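You operate a simulated robot arm through the tools that you are given. There is no shell and no other tool. Be economical: measure what you need, move in short steps, check, and stop when the job is done.

Carry out the task below with a simulated robot arm. There is one attempt and no reset: what you move stays moved.

TASK
Put the 75 MM spacer fork from the top of the large grey steel plate on top of the steel plate with the yellow grip and the 125 MM spacer fork on top of the steel plate with the white grip.

It is judged by the outcome, as a careful person would: the job done as asked, and still so three seconds after it is handed in. It fails if anything else is knocked over, pushed out of place, dropped, spilled or broken.

THE ROBOT
A 7-joint arm with a two-finger parallel gripper, fixed in place. Base frame: the origin is at the foot of the arm, x ahead of it, y to its left, z up; the work surface is at about z = 0. Lengths are in m, angles in degrees, forces in N, time in s.
With the tool pointing down near the work surface it reaches from about 0.24 to 0.62 m from the base axis. Its first joint turns from -66.0 to 66.0 degrees. Payload 2.6 kg.
Tool frame: the origin (TCP) lies between the finger pads and is the grasp point; the fingertips stand 0.03 m ahead of it; z points along the fingers, y is the line along which they close. The gripper opens to 0.094 m. The fingers are 0.028 m wide and 0.01 m thick; the gripper's body (0.05 by 0.096 m) begins 0.055 m behind the TCP.
Orientation is that of the tool frame in the base frame, as a unit quaternion [x, y, z, w]. With the fingers straight down and closing along the base's y, the tool's x points along the base's -x, its y along +y and its z along -z.

THE INTERFACE
- The arm moves only by the tool apply_moves. Its argument "increments" is a list of rows, each a list of 3 entries, a list of its own where there are three numbers: the shift along the tool's x, y, z in units of 30 mm (1.0 is 30 mm), then the turn, a rotation vector about the tool's x, y, z in units of 8 degrees (1.0 is 8 degrees), then the finger opening in m, from 0 to 0.094. In form: [[[dx, dy, dz], [ax, ay, az], fingers], ...]. A call has 1 to 8 rows; each row shifts and turns the commanded pose from where the row before left it, along the tool's axes as they then stand. A call with a number of a shift or a turn outside -1 to 1 is refused whole. A row lasts 0.2 s, in which the tool goes at most 0.05 m and 8.6 degrees; a call with a longer step from one row to the next is refused whole, and so is a gripper value outside its range. A pose out of reach is approached as far as the arm can. The call stops where the force on the tool passes 40 N (or 10 N more than at its start, if that is more) or the arm is blocked; 0.2 s more then pass. The fingers move at their own pace (about 0.072 m/s each) and stop on an object; they squeeze with about 36 N. The grip force told is the motor's: it shows also when the fingers shut on nothing. Time passes only in rows, and 0.2 s behind the last, so rows that do not move let the fingers close. It gives the time, the measured TCP pose, the force on the tool (base axes), the opening and the grip force at its end, in the units of the frame above (readings bear some noise).
- Cameras (640 x 400 px; columns grow to the right, rows downward): "scene" is fixed at [0.0197, 0.4285, 0.5559]; the picture's right is [-0.88, -0.47, 0.00], its down [-0.31, 0.58, -0.75] and it looks along [0.36, -0.66, -0.66] (base axes); focal length 352 px, centre (320, 200). "wrist" rides on the gripper at [-0.037, 0, -0.058] in the tool frame; the picture's right is [0.00, -1.00, 0.00], its down [0.97, 0.00, -0.24] and it looks along [0.24, 0.00, 0.97] (tool axes); focal length 218 px, centre (320, 200).
- capture(camera): a new picture of that camera. No time passes.
- point_at(camera, pixels): for up to 12 pixels [column, row] of the newest picture of that camera ("zoom" is the newest enlarged one), the place [x, y, z] in the base frame of the surface seen there, good to about 0.002 m. No time passes.
- zoom(camera, box): a new picture of the part [left, top, right, bottom] of that camera's present view, enlarged. No time passes.
- sign_off(): hands the job in; it is judged then, once.

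Work in short steps. Measure before you move; look again where a grasp or a placing could have gone wrong, and mend it. You have 60 turns and 26 pictures in all, the two below and enlarged ones among them. Open the gripper and draw the arm clear of the work before you hand the job in, unless the task says otherwise; then end with one line.

The tools are called after ">>>" as a command line: name --argument value ..., lists and objects as JSON in quotes. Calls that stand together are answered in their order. apply_moves: Moves the arm, as the interface text tells. Its arguments: {"type":"object","properties":{"increments":{"type":"array","items":{"type":"array"}}},"required":["increments"]} The other tools are called the same way: capture (camera) takes a picture; point_at (camera, pixels) gives the place of the surface under pixels of a picture; zoom (camera, box) takes an enlarged picture of a part of a camera's view; sign_off () hands the job in.

At the start:

```text
t: 0.0
tool_pos: [0.3513, 0.0625, 0.2793]
orientation: [0.001, 1.0, 0.0, 0.0]
ft_force: [0.2, 0.5, -0.7]
opening: 0.0937
grip_force: 0.0
```

scene: 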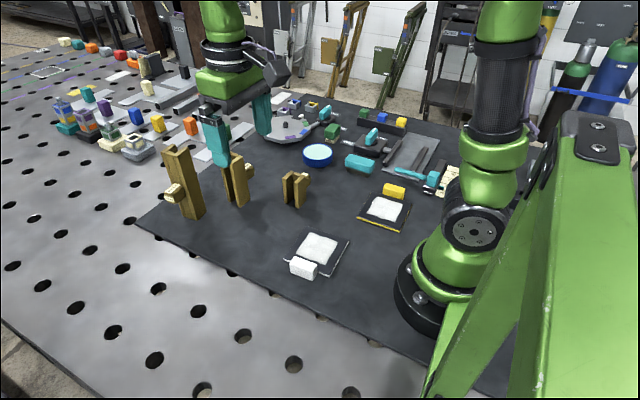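
wrist: 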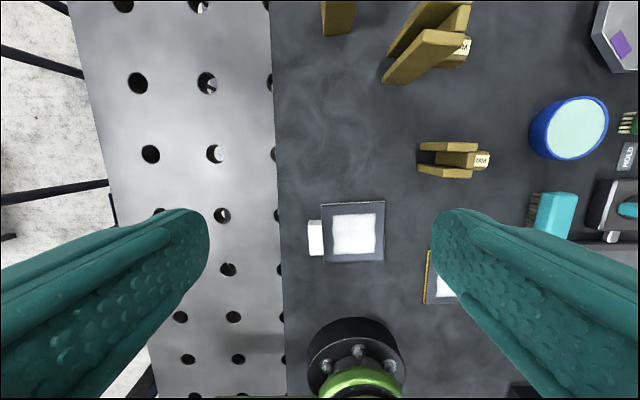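

I zoom on the forks and the plates in the scene view to identify them.

>>> zoom --camera "scene" --box '[140, 130, 330, 250]'

>>> zoom --camera "wrist" --box '[300, 0, 540, 150]'

```text
3.33 times, centred on (235, 190) of scene
```

zoom: 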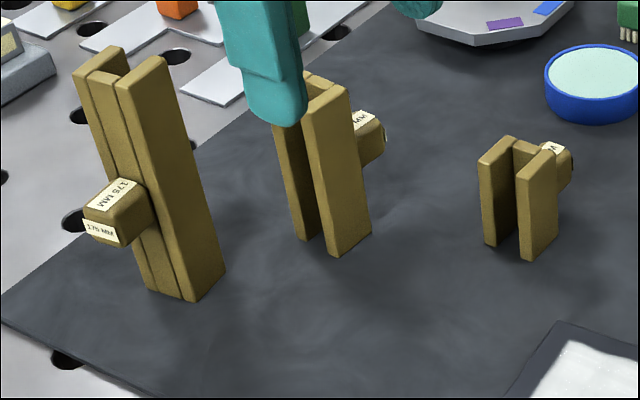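

```text
2.67 times, centred on (420, 75) of wrist
```

zoom: 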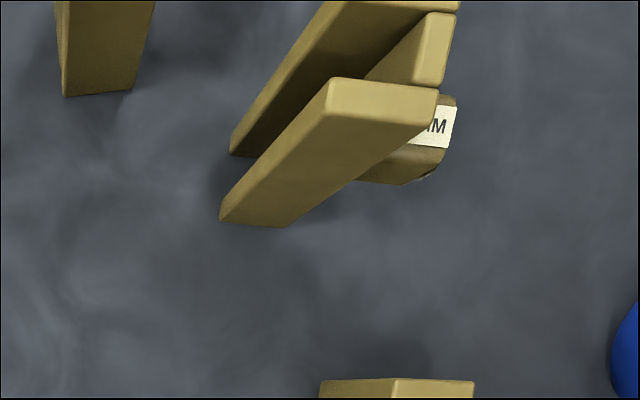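

The three forks look like 175, ~125 and ~75 mm tall. I measure their points, and the plates, from the wrist and scene views.

>>> capture --camera "wrist"

>>> point_at --camera "wrist" --pixels '[[420, 148], [472, 145], [421, 172], [472, 173], [450, 158], [483, 160], [455, 38], [400, 75], [460, 10], [437, 15], [462, 48], [470, 48]]'

>>> point_at --camera "wrist" --pixels '[[325, 205], [384, 202], [327, 262], [383, 260], [354, 233], [335, 218], [316, 237], [428, 255], [428, 300], [440, 285], [360, 150], [420, 210]]'

>>> capture --camera "scene"

>>> point_at --camera "scene" --pixels '[[370, 197], [408, 205], [360, 217], [400, 229], [386, 209], [394, 190], [311, 234], [349, 241], [289, 262], [325, 274], [316, 248], [304, 264]]'

>>> zoom --camera "scene" --box '[270, 160, 430, 285]'

```text
21 pictures are left
```

wrist: 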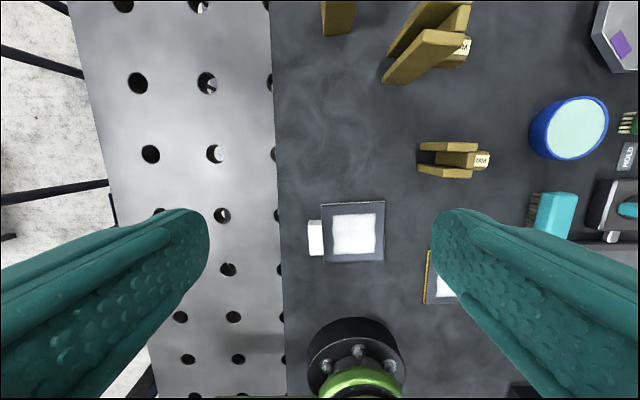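

```text
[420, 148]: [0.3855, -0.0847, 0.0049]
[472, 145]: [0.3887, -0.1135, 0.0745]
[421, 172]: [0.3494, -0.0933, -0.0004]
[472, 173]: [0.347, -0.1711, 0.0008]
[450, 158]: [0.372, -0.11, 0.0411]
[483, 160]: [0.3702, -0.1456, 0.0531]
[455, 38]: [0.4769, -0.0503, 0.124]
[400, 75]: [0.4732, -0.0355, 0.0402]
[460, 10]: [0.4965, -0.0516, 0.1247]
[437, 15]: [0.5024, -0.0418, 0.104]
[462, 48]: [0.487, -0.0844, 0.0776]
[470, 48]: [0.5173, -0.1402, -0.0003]
```

```text
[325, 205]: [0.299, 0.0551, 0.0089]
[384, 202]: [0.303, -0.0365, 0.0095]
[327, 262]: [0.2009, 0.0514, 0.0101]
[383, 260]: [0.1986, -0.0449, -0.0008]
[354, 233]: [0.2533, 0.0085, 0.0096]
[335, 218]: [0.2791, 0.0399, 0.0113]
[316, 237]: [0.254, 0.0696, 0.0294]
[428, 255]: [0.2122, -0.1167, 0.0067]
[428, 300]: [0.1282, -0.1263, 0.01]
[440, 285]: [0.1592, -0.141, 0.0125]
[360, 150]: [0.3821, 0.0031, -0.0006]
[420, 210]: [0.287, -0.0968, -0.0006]
```

```text
20 pictures are left
```

scene: 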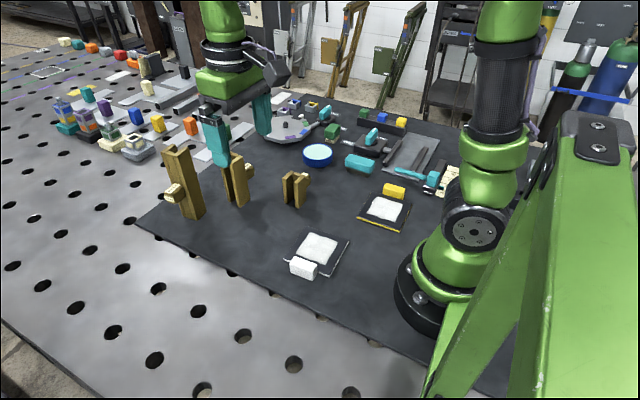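

```text
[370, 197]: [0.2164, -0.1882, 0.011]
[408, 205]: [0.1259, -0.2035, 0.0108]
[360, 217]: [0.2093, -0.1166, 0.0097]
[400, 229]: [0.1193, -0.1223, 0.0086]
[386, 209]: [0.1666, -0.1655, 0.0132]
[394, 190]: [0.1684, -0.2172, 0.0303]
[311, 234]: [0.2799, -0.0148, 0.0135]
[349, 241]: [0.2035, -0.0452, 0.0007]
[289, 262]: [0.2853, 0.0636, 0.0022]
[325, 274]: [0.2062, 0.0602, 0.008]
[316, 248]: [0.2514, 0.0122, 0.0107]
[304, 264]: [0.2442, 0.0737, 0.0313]
```

```text
3.20 times, centred on (350, 222) of scene
```

zoom: 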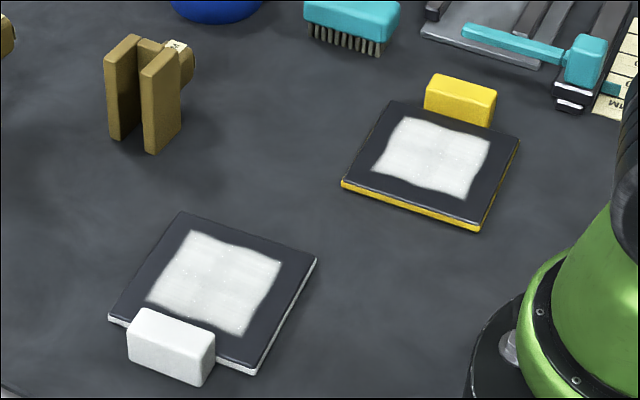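

The 75 fork is about (0.37, -0.11), top z 0.075; the 125 top at 0.124 near (0.487, -0.05). The white plate is centred at (0.25, 0.01) and the yellow at (0.168, -0.16). I move above the 75 fork and begin turning so the fingers close along base x.

>>> apply_moves --increments '[[[-0.1, -0.95, 0], [0, 0, 0], 0.094], [[-0.1, -0.95, 0], [0, 0, 0], 0.094], [[-0.1, -0.95, 0], [0, 0, 0], 0.094], [[-0.1, -0.95, 0], [0, 0, 0], 0.094], [[-0.1, -0.95, 0], [0, 0, 0], 0.094], [[-0.1, -0.95, 0], [0, 0, 0], 0.094]]'

>>> apply_moves --increments '[[[0, 0, 0], [0, 0, 1], 0.094], [[0, 0, 0], [0, 0, 1], 0.094], [[0, 0, 0], [0, 0, 1], 0.094], [[0, 0, 0], [0, 0, 1], 0.094], [[0, 0, 0], [0, 0, 1], 0.094], [[0, 0, 0], [0, 0, 1], 0.094], [[0, 0, 0], [0, 0, 1], 0.094], [[0, 0, 0], [0, 0, 1], 0.094]]'

>>> apply_moves --increments '[[[0, 0, 0], [0, 0, 1], 0.094], [[0, 0, 0], [0, 0, 1], 0.094], [[0, 0, 0], [0, 0, 1], 0.094], [[0, 0, 0], [0, 0, 0.25], 0.094]]'

>>> capture --camera "wrist"

```text
t: 1.4
tool_pos: [0.3688, -0.1073, 0.2783]
orientation: [0.0, 1.0, 0.0, 0.001]
ft_force: [0.7, -0.4, -0.8]
opening: 0.094
grip_force: 0.0
```

```text
t: 3.2
tool_pos: [0.369, -0.1079, 0.2791]
orientation: [0.531, 0.848, 0.0, 0.0]
ft_force: [-1.1, 0.8, -0.9]
opening: 0.0938
grip_force: 0.1
```

```text
t: 4.2
tool_pos: [0.3674, -0.108, 0.2789]
orientation: [0.707, 0.707, 0.0, -0.001]
ft_force: [-0.5, -0.1, 0.3]
opening: 0.0939
grip_force: 0.1
```

```text
18 pictures are left
```

wrist: 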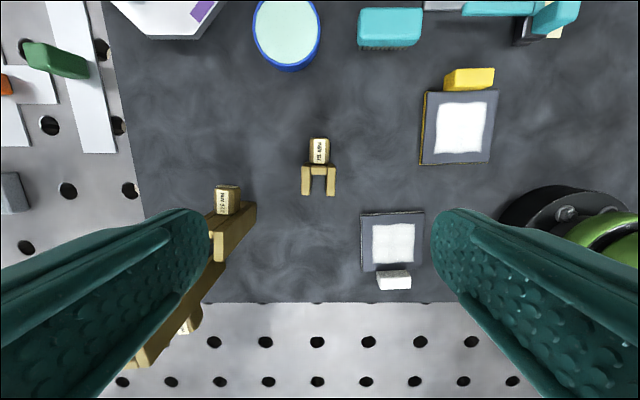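

Orientation reached. I zoom on the labels and fork tops: the 75 fork is at (319, 170), and the 125 candidate at (228, 215).

>>> zoom --camera "wrist" --box '[200, 120, 360, 220]'

>>> point_at --camera "wrist" --pixels '[[304, 168], [334, 168], [304, 194], [334, 194], [319, 168], [313, 150], [325, 150], [320, 141], [224, 197], [250, 206], [216, 240], [240, 210]]'

>>> point_at --camera "wrist" --pixels '[[426, 95], [491, 96], [424, 161], [487, 161], [471, 78], [455, 128], [362, 215], [423, 213], [363, 270], [423, 268], [394, 278], [394, 242]]'

```text
4.00 times, centred on (280, 170) of wrist
```

zoom: 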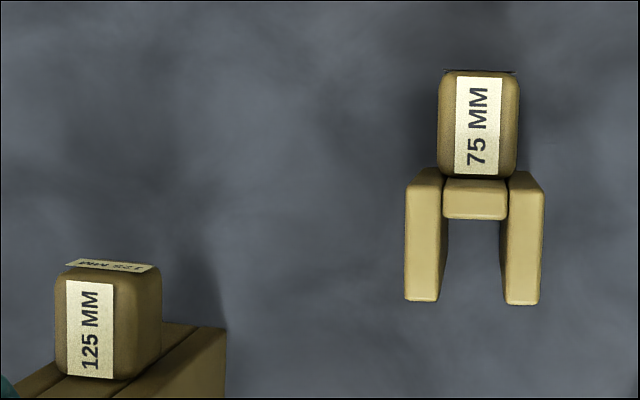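

```text
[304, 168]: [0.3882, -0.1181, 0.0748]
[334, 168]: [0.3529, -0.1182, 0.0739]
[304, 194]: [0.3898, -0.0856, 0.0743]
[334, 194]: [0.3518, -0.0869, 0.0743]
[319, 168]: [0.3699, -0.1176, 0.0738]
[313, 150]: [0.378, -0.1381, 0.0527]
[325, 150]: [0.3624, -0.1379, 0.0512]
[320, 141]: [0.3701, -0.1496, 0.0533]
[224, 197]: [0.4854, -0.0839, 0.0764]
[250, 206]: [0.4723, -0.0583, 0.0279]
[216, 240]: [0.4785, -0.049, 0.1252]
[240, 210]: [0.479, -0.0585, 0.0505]
```

```text
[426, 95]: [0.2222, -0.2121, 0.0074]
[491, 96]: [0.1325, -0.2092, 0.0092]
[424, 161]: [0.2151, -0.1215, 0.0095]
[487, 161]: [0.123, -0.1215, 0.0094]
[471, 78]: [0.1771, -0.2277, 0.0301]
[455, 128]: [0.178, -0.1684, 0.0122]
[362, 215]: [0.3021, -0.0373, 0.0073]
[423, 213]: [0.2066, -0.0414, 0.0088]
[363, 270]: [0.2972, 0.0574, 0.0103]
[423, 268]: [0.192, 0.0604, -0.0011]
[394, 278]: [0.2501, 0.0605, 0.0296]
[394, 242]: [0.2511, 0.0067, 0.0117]
```

Labels confirmed: 75 MM here and 125 MM at the left. The 75 fork spans x 0.352–0.389 and y -0.12 to -0.085; I descend straight over it to TCP z ≈ 0.05.

>>> apply_moves --increments '[[[0, 0.1, 1], [0, 0, 0], 0.094], [[0, 0, 1], [0, 0, 0], 0.094], [[0, 0, 1], [0, 0, 0], 0.094], [[0, 0, 1], [0, 0, 0], 0.094], [[0, 0, 1], [0, 0, 0], 0.094], [[0, 0, 1], [0, 0, 0], 0.094], [[0, 0, 1], [0, 0, 0], 0.094], [[0, 0, 0.6], [0, 0, 0], 0.094]]'

>>> capture --camera "wrist"

```text
t: 6.0
tool_pos: [0.3702, -0.1099, 0.0505]
orientation: [0.708, 0.706, 0.0, 0.0]
ft_force: [0.5, 0.0, 0.0]
opening: 0.094
grip_force: 0.2
```

```text
16 pictures are left
```

wrist: 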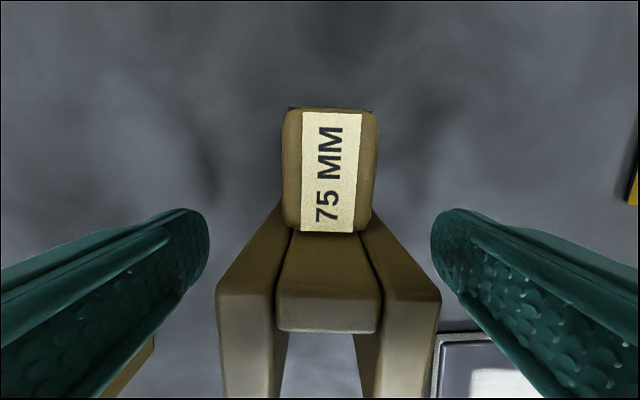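

The fork is between the fingers, slightly right of centre. I close and then lift a bit.

>>> apply_moves --increments '[[[0, -0.03, 0], [0, 0, 0], 0.06], [[0, 0, 0], [0, 0, 0], 0.045], [[0, 0, 0], [0, 0, 0], 0.03], [[0, 0, 0], [0, 0, 0], 0.02], [[0, 0, 0], [0, 0, 0], 0.02]]'

>>> apply_moves --increments '[[[0, 0, -0.5], [0, 0, 0], 0.02], [[0, 0, -1], [0, 0, 0], 0.02], [[0, 0, -1], [0, 0, 0], 0.02]]'

>>> capture --camera "wrist"

```text
t: 7.2
tool_pos: [0.3712, -0.108, 0.0508]
orientation: [0.707, 0.707, 0.001, 0.0]
ft_force: [0.7, -0.2, -1.3]
opening: 0.0461
grip_force: 35.8
```

```text
t: 8.0
tool_pos: [0.3707, -0.108, 0.126]
orientation: [0.706, 0.708, 0.001, 0.0]
ft_force: [-0.4, -0.1, -3.7]
opening: 0.0463
grip_force: 35.6
```

```text
15 pictures are left
```

wrist: 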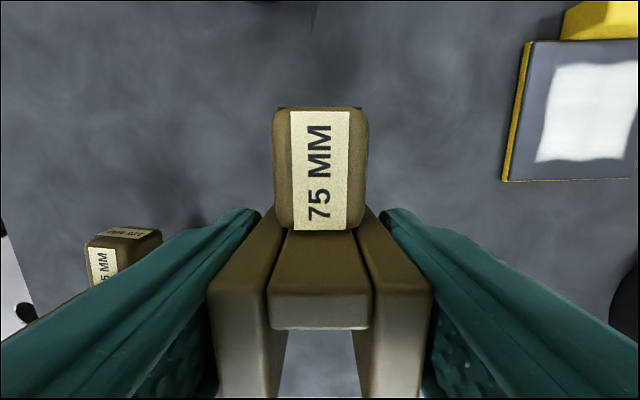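

Held firmly. I carry it at z 0.126 to (0.18, -0.156) above the yellow-grip plate.

>>> apply_moves --increments '[[[-0.229, -0.908, 0], [0, 0, 0], 0.02], [[-0.229, -0.908, 0], [0, 0, 0], 0.02], [[-0.229, -0.908, 0], [0, 0, 0], 0.02], [[-0.229, -0.908, 0], [0, 0, 0], 0.02], [[-0.229, -0.908, 0], [0, 0, 0], 0.02], [[-0.229, -0.908, 0], [0, 0, 0], 0.02], [[-0.229, -0.908, 0], [0, 0, 0], 0.02], [[0, 0, 0], [0, 0, 0], 0.02]]'

>>> capture --camera "wrist"

```text
t: 9.8
tool_pos: [0.1797, -0.1567, 0.1254]
orientation: [0.707, 0.707, 0.0, -0.001]
ft_force: [0.4, 0.0, -2.8]
opening: 0.0463
grip_force: 36.2
```

```text
14 pictures are left
```

wrist: 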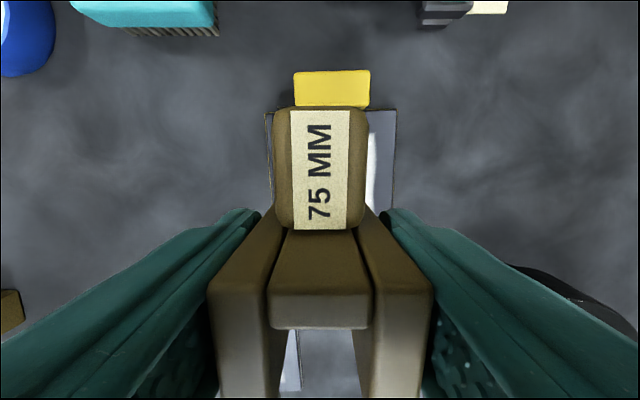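

Reach is fine. I shift slightly (x -5 mm, y +3 mm) for centring and descend; about 63 mm until contact with the pad (z ≈ 0.012).

>>> apply_moves --increments '[[[0.1, -0.17, 0.5], [0, 0, 0], 0.02], [[0, 0, 0.7], [0, 0, 0], 0.02], [[0, 0, 0.6], [0, 0, 0], 0.02], [[0, 0, 0.15], [0, 0, 0], 0.02], [[0, 0, 0], [0, 0, 0], 0.02]]'

>>> zoom --camera "scene" --box '[310, 120, 470, 240]'

```text
t: 11.0
tool_pos: [0.1752, -0.1526, 0.0663]
orientation: [0.708, 0.707, 0.001, 0.0]
ft_force: [-0.3, 0.5, -2.5]
opening: 0.0461
grip_force: 36.1
```

```text
3.33 times, centred on (390, 180) of scene
```

zoom: 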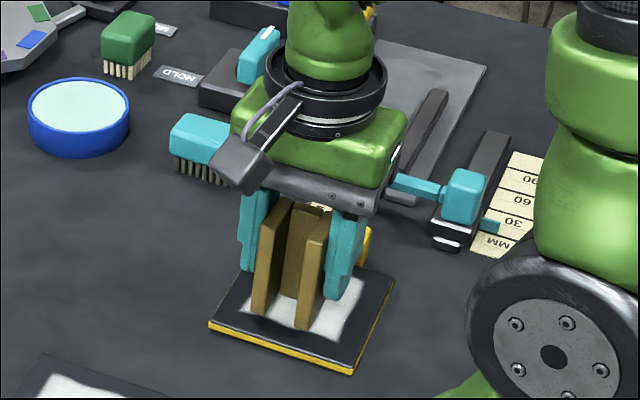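

The fork hangs over the pad about 4 mm up. I lower in small steps till contact shows.

>>> apply_moves --increments '[[[0, 0, 0.05], [0, 0, 0], 0.02], [[0, 0, 0.05], [0, 0, 0], 0.02], [[0, 0, 0], [0, 0, 0], 0.02]]'

>>> apply_moves --increments '[[[0, 0, 0.04], [0, 0, 0], 0.02], [[0, 0, 0], [0, 0, 0], 0.02]]'

```text
t: 11.8
tool_pos: [0.1746, -0.1534, 0.0641]
orientation: [0.707, 0.707, -0.001, 0.001]
ft_force: [0.6, -0.1, -2.7]
opening: 0.0463
grip_force: 36.3
```

```text
t: 12.4
tool_pos: [0.176, -0.152, 0.0624]
orientation: [0.707, 0.707, 0.001, 0.001]
ft_force: [-0.2, 0.1, -3.5]
opening: 0.0462
grip_force: 35.9
```

No contact yet; I continue down 1 mm at a time.

>>> apply_moves --increments '[[[0, 0, 0.035], [0, 0, 0], 0.02], [[0, 0, 0], [0, 0, 0], 0.02]]'

>>> apply_moves --increments '[[[0, 0, 0.035], [0, 0, 0], 0.02], [[0, 0, 0], [0, 0, 0], 0.02]]'

```text
t: 13.0
tool_pos: [0.1766, -0.1534, 0.0601]
orientation: [0.708, 0.707, 0.0, 0.0]
ft_force: [0.8, 0.5, -2.7]
opening: 0.0463
grip_force: 35.6
```

```text
t: 13.6
tool_pos: [0.1752, -0.1538, 0.0612]
orientation: [0.707, 0.707, 0.0, -0.001]
ft_force: [-0.4, -0.3, -3.8]
opening: 0.0463
grip_force: 36.0
```

>>> apply_moves --increments '[[[0, 0, 0.035], [0, 0, 0], 0.02], [[0, 0, 0], [0, 0, 0], 0.02]]'

>>> zoom --camera "scene" --box '[350, 180, 420, 230]'

```text
t: 14.2
tool_pos: [0.1765, -0.1537, 0.0594]
orientation: [0.707, 0.707, 0.0, 0.002]
ft_force: [-7.8, 6.3, 27.2]
opening: 0.0464
grip_force: 36.5
```

```text
8.00 times, centred on (385, 205) of scene
```

zoom: 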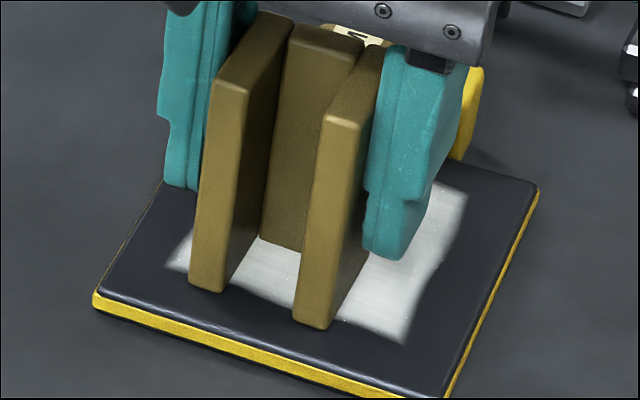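

Contact shows 27 N up. I back off a hair (0.6 mm), open to about 0.07, and rise straight up.

>>> apply_moves --increments '[[[0, 0, -0.02], [0, 0, 0], 0.046], [[0, 0, 0], [0, 0, 0], 0.055], [[0, 0, 0], [0, 0, 0], 0.07], [[0, 0, 0], [0, 0, 0], 0.07]]'

>>> apply_moves --increments '[[[0, 0, -0.5], [0, 0, 0], 0.07], [[0, 0, -1], [0, 0, 0], 0.07], [[0, 0, -1], [0, 0, 0], 0.07], [[0, 0, -1], [0, 0, 0], 0.07], [[0, 0, -1], [0, 0, 0], 0.07], [[0, 0, -1], [0, 0, 0], 0.07], [[0, 0, -1], [0, 0, 0], 0.07], [[0, 0, -1], [0, 0, 0], 0.094]]'

>>> capture --camera "wrist"

```text
t: 15.2
tool_pos: [0.1755, -0.1534, 0.0615]
orientation: [0.707, 0.707, 0.0, 0.0]
ft_force: [-0.3, 0.6, 0.2]
opening: 0.0699
grip_force: 0.0
```

```text
t: 17.0
tool_pos: [0.1739, -0.1529, 0.2848]
orientation: [0.707, 0.707, 0.0, 0.0]
ft_force: [-0.5, -0.2, 0.9]
opening: 0.094
grip_force: 0.0
```

```text
11 pictures are left
```

wrist: 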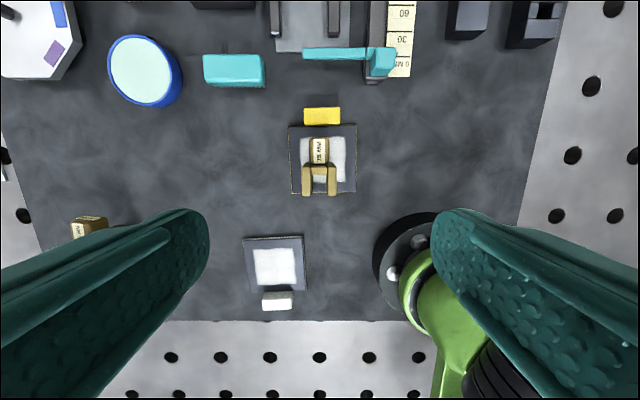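

The 75 fork stands on the yellow-grip plate. I move at z 0.285 to above the 125 fork near (0.485, -0.05).

>>> apply_moves --increments '[[[0.312, 0.943, 0], [0, 0, 0], 0.094], [[0.312, 0.943, 0], [0, 0, 0], 0.094], [[0.312, 0.943, 0], [0, 0, 0], 0.094], [[0.312, 0.943, 0], [0, 0, 0], 0.094], [[0.312, 0.943, 0], [0, 0, 0], 0.094], [[0.312, 0.943, 0], [0, 0, 0], 0.094], [[0.312, 0.943, 0], [0, 0, 0], 0.094], [[0.312, 0.943, 0], [0, 0, 0], 0.094]]'

>>> apply_moves --increments '[[[0.312, 0.943, 0], [0, 0, 0], 0.094], [[0.312, 0.943, 0], [0, 0, 0], 0.094], [[0.312, 0.943, 0], [0, 0, 0], 0.094]]'

>>> capture --camera "wrist"

```text
t: 18.8
tool_pos: [0.3999, -0.0777, 0.2863]
orientation: [0.707, 0.707, 0.001, 0.0]
ft_force: [0.0, -0.7, 0.5]
opening: 0.0939
grip_force: 0.1
```

```text
t: 19.6
tool_pos: [0.4866, -0.0508, 0.2857]
orientation: [0.707, 0.707, 0.0, 0.0]
ft_force: [0.2, 0.0, 0.4]
opening: 0.0941
grip_force: 0.1
```

```text
10 pictures are left
```

wrist: 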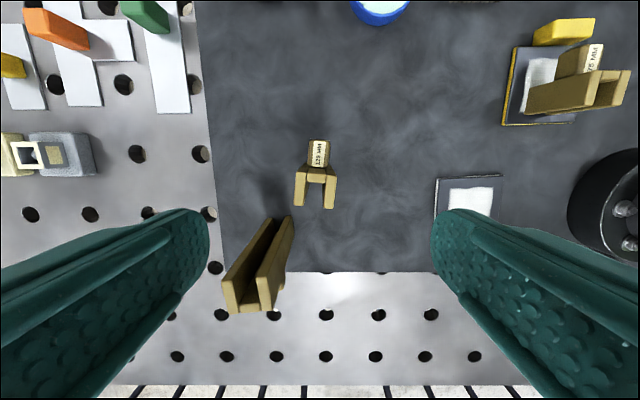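

The 125 fork is at (316, 183), slightly turned; the 175 is at (258, 270). I zoom and measure the corners.

>>> zoom --camera "wrist" --box '[220, 130, 380, 230]'

>>> point_at --camera "wrist" --pixels '[[299, 172], [297, 204], [333, 178], [332, 206], [317, 175], [318, 150], [225, 282], [233, 309], [258, 280], [268, 306], [290, 218], [276, 222]]'

```text
4.00 times, centred on (300, 180) of wrist
```

zoom: 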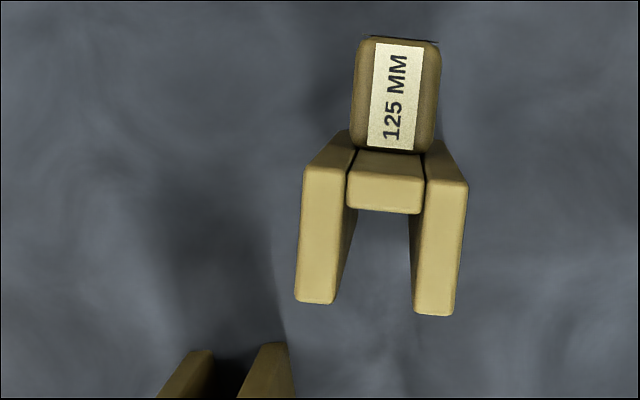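

```text
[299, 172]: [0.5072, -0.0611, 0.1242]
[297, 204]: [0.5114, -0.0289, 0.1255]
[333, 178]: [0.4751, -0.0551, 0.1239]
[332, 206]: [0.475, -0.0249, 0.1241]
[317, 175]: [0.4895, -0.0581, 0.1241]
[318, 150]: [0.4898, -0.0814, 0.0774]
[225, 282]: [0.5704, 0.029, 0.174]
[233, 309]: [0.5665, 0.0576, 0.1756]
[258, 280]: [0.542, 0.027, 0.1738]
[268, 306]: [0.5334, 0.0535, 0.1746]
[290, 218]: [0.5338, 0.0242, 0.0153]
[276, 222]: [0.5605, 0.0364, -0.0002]
```

The fork is turned about -4.7° about base z, centre near (0.491, -0.048). I shift, turn by +4.7° about tool z, and descend to z ≈ 0.09.

>>> apply_moves --increments '[[[0.08, 0.16, 0], [0, 0, 0], 0.094], [[0, 0, 0], [0, 0, 0.59], 0.094], [[0, 0, 1], [0, 0, 0], 0.094], [[0, 0, 1], [0, 0, 0], 0.094], [[0, 0, 1], [0, 0, 0], 0.094], [[0, 0, 0.5], [0, 0, 0], 0.094]]'

>>> capture --camera "wrist"

```text
t: 21.0
tool_pos: [0.4923, -0.0468, 0.1792]
orientation: [0.735, 0.678, -0.001, 0.0]
ft_force: [0.4, 0.2, -0.6]
opening: 0.094
grip_force: 0.0
```

```text
8 pictures are left
```

wrist: 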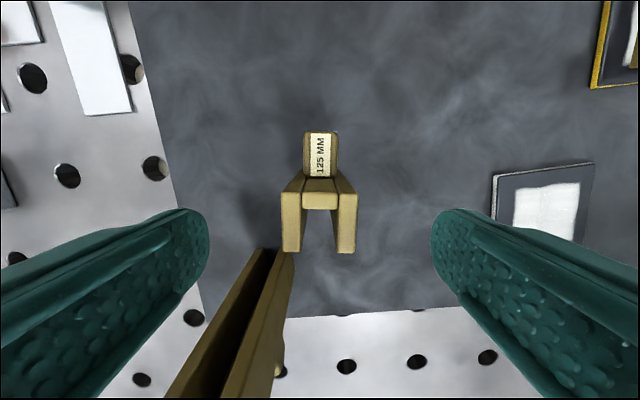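

Well aligned; the 175 fork is ~55 mm clear of the left finger. I descend and close.

>>> apply_moves --increments '[[[0, 0, 1], [0, 0, 0], 0.094], [[0, 0, 1], [0, 0, 0], 0.094], [[0, 0, 0.97], [0, 0, 0], 0.094], [[0, 0, 0], [0, 0, 0], 0.065], [[0, 0, 0], [0, 0, 0], 0.055], [[0, 0, 0], [0, 0, 0], 0.04], [[0, 0, 0], [0, 0, 0], 0.02], [[0, 0, 0], [0, 0, 0], 0.02]]'

>>> apply_moves --increments '[[[0, 0, -0.5], [0, 0, 0], 0.02], [[0, 0, -0.7], [0, 0, 0], 0.02], [[0, 0, -1], [0, 0, 0], 0.02]]'

>>> capture --camera "wrist"

```text
t: 22.8
tool_pos: [0.4913, -0.0488, 0.0912]
orientation: [0.735, 0.678, 0.0, 0.0]
ft_force: [0.5, 0.4, -0.1]
opening: 0.0464
grip_force: 36.7
```

```text
t: 23.6
tool_pos: [0.4908, -0.0482, 0.1576]
orientation: [0.735, 0.678, 0.0, 0.0]
ft_force: [-0.4, 0.7, -4.7]
opening: 0.0462
grip_force: 35.8
```

```text
7 pictures are left
```

wrist: 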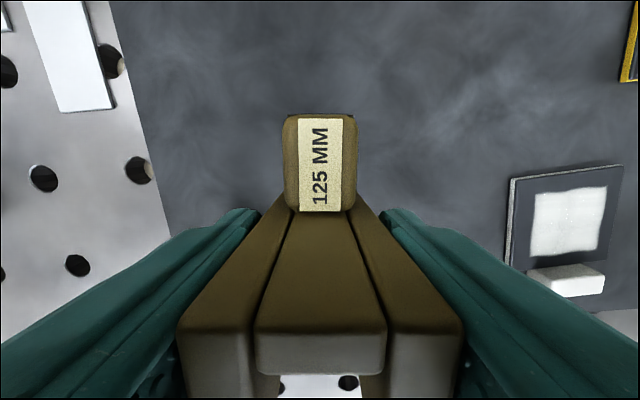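

Secure. I turn back to align, and carry to (0.251, 0.008) above the white-grip plate.

>>> apply_moves --increments '[[[0, 0, 0], [0, 0, -0.59], 0.02], [[0.208, -0.888, 0], [0, 0, 0], 0.02], [[0.208, -0.888, 0], [0, 0, 0], 0.02], [[0.208, -0.888, 0], [0, 0, 0], 0.02], [[0.208, -0.888, 0], [0, 0, 0], 0.02], [[0.208, -0.888, 0], [0, 0, 0], 0.02], [[0.208, -0.888, 0], [0, 0, 0], 0.02], [[0.208, -0.888, 0], [0, 0, 0], 0.02]]'

>>> apply_moves --increments '[[[0.208, -0.888, 0], [0, 0, 0], 0.02], [[0.208, -0.888, 0], [0, 0, 0], 0.02], [[0, 0, 0], [0, 0, 0], 0.02]]'

>>> capture --camera "wrist"

```text
t: 25.4
tool_pos: [0.3051, -0.0049, 0.1569]
orientation: [0.707, 0.707, -0.001, -0.001]
ft_force: [-0.3, -0.1, -5.3]
opening: 0.0462
grip_force: 35.9
```

```text
t: 26.2
tool_pos: [0.252, 0.008, 0.1571]
orientation: [0.707, 0.708, 0.0, -0.001]
ft_force: [0.7, 0.7, -4.6]
opening: 0.0462
grip_force: 36.3
```

```text
6 pictures are left
```

wrist: 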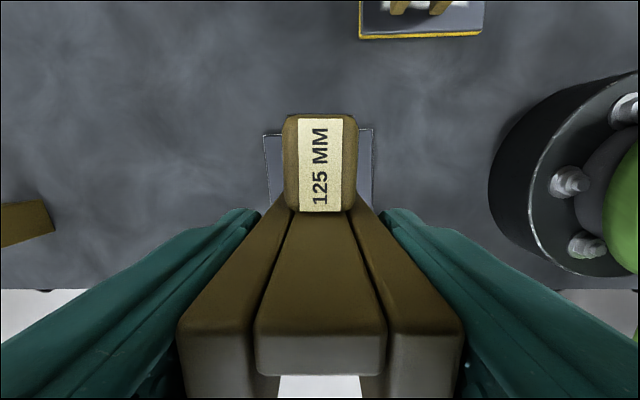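

Positioned. Contact expected at TCP z ≈ 0.100; I descend to 0.104 and check.

>>> apply_moves --increments '[[[0, 0, 0.6], [0, 0, 0], 0.02], [[0, 0, 0.7], [0, 0, 0], 0.02], [[0, 0, 0.45], [0, 0, 0], 0.02], [[0, 0, 0], [0, 0, 0], 0.02]]'

>>> zoom --camera "scene" --box '[270, 190, 370, 290]'

```text
t: 27.2
tool_pos: [0.252, 0.0082, 0.1041]
orientation: [0.707, 0.707, 0.0, 0.0]
ft_force: [0.3, 0.9, -3.8]
opening: 0.0462
grip_force: 36.5
```

```text
4.00 times, centred on (320, 240) of scene
```

zoom: 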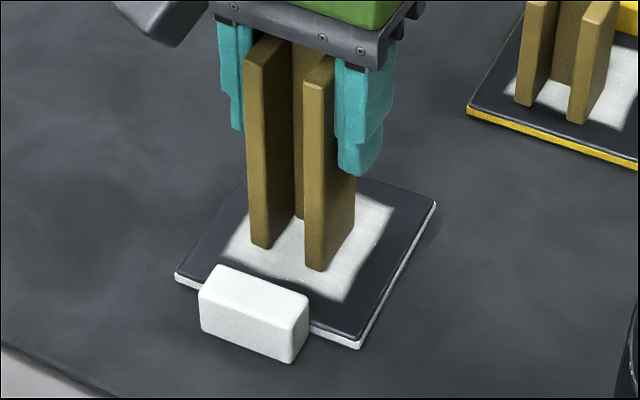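

Well centred over the pad. I lower in ~1 mm steps until contact.

>>> apply_moves --increments '[[[0, 0, 0.06], [0, 0, 0], 0.02], [[0, 0, 0], [0, 0, 0], 0.02]]'

>>> apply_moves --increments '[[[0, 0, 0.03], [0, 0, 0], 0.02], [[0, 0, 0], [0, 0, 0], 0.02]]'

```text
t: 27.8
tool_pos: [0.2507, 0.0098, 0.1034]
orientation: [0.707, 0.707, 0.0, 0.0]
ft_force: [0.2, 0.6, -4.2]
opening: 0.0462
grip_force: 36.0
```

```text
t: 28.4
tool_pos: [0.2511, 0.009, 0.1024]
orientation: [0.707, 0.707, 0.0, 0.0]
ft_force: [0.6, 0.0, -3.9]
opening: 0.0465
grip_force: 35.9
```

>>> apply_moves --increments '[[[0, 0, 0.03], [0, 0, 0], 0.02], [[0, 0, 0], [0, 0, 0], 0.02]]'

```text
t: 29.0
tool_pos: [0.2524, 0.0088, 0.1008]
orientation: [0.707, 0.707, 0.0, 0.001]
ft_force: [-11.0, -1.1, 27.9]
opening: 0.0464
grip_force: 35.8
```

Contact at 28 N. I back off 0.6 mm, release to 0.07, and rise.

>>> apply_moves --increments '[[[0, 0, -0.02], [0, 0, 0], 0.046], [[0, 0, 0], [0, 0, 0], 0.055], [[0, 0, 0], [0, 0, 0], 0.07], [[0, 0, 0], [0, 0, 0], 0.07]]'

>>> apply_moves --increments '[[[0, 0, -0.5], [0, 0, 0], 0.07], [[0, 0, -1], [0, 0, 0], 0.07], [[0, 0, -1], [0, 0, 0], 0.07], [[0, 0, -1], [0, 0, 0], 0.07], [[0, 0, -1], [0, 0, 0], 0.07], [[0, 0, -1], [0, 0, 0], 0.07], [[0, 0, -1], [0, 0, 0], 0.07]]'

>>> apply_moves --increments '[[[0, 1, 0], [0, 0, 0], 0.094], [[0, 1, 0], [0, 0, 0], 0.094], [[0, 1, 0], [0, 0, 0], 0.094], [[0, 1, 0], [0, 0, 0], 0.094]]'

>>> capture --camera "scene"

>>> capture --camera "wrist"

```text
t: 30.0
tool_pos: [0.2521, 0.0094, 0.1011]
orientation: [0.707, 0.707, 0.0, -0.001]
ft_force: [1.1, 0.1, 0.6]
opening: 0.07
grip_force: 0.0
```

```text
t: 31.6
tool_pos: [0.2518, 0.0096, 0.2968]
orientation: [0.707, 0.707, 0.0, 0.0]
ft_force: [-0.1, -0.6, 0.6]
opening: 0.07
grip_force: 0.1
```

```text
t: 32.6
tool_pos: [0.3731, 0.0101, 0.2973]
orientation: [0.707, 0.707, -0.001, 0.001]
ft_force: [0.2, -0.2, -0.8]
opening: 0.0939
grip_force: 0.1
```

```text
4 pictures are left
```

scene: 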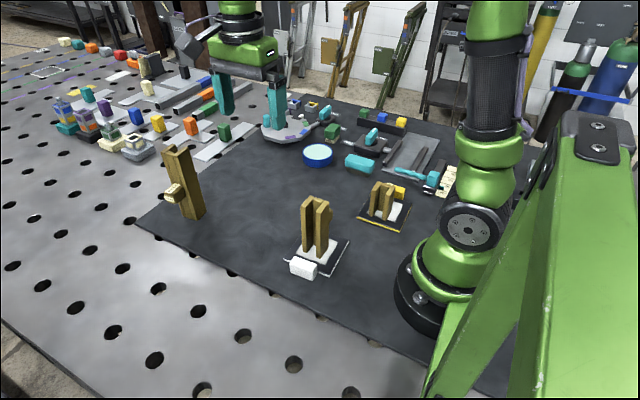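

```text
3 pictures are left
```

wrist: 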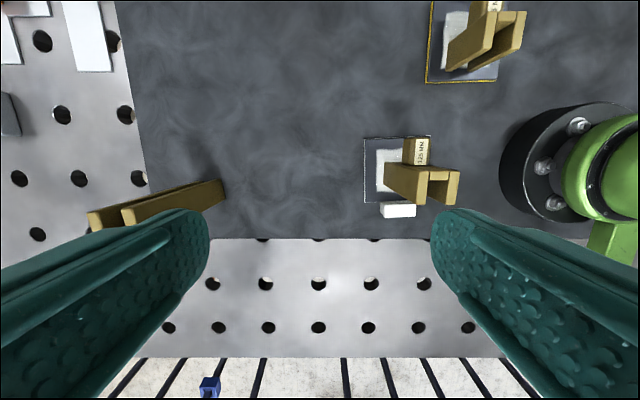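

Both forks stand upright on their plates, the 175 fork is undisturbed, and the arm is clear with the gripper open. I hand the job in.

>>> sign_off

```text
The job is handed in.
```

The 75 MM spacer fork is standing on the steel plate with the yellow grip and the 125 MM fork on the plate with the white grip; in the last pictures nothing else had moved.
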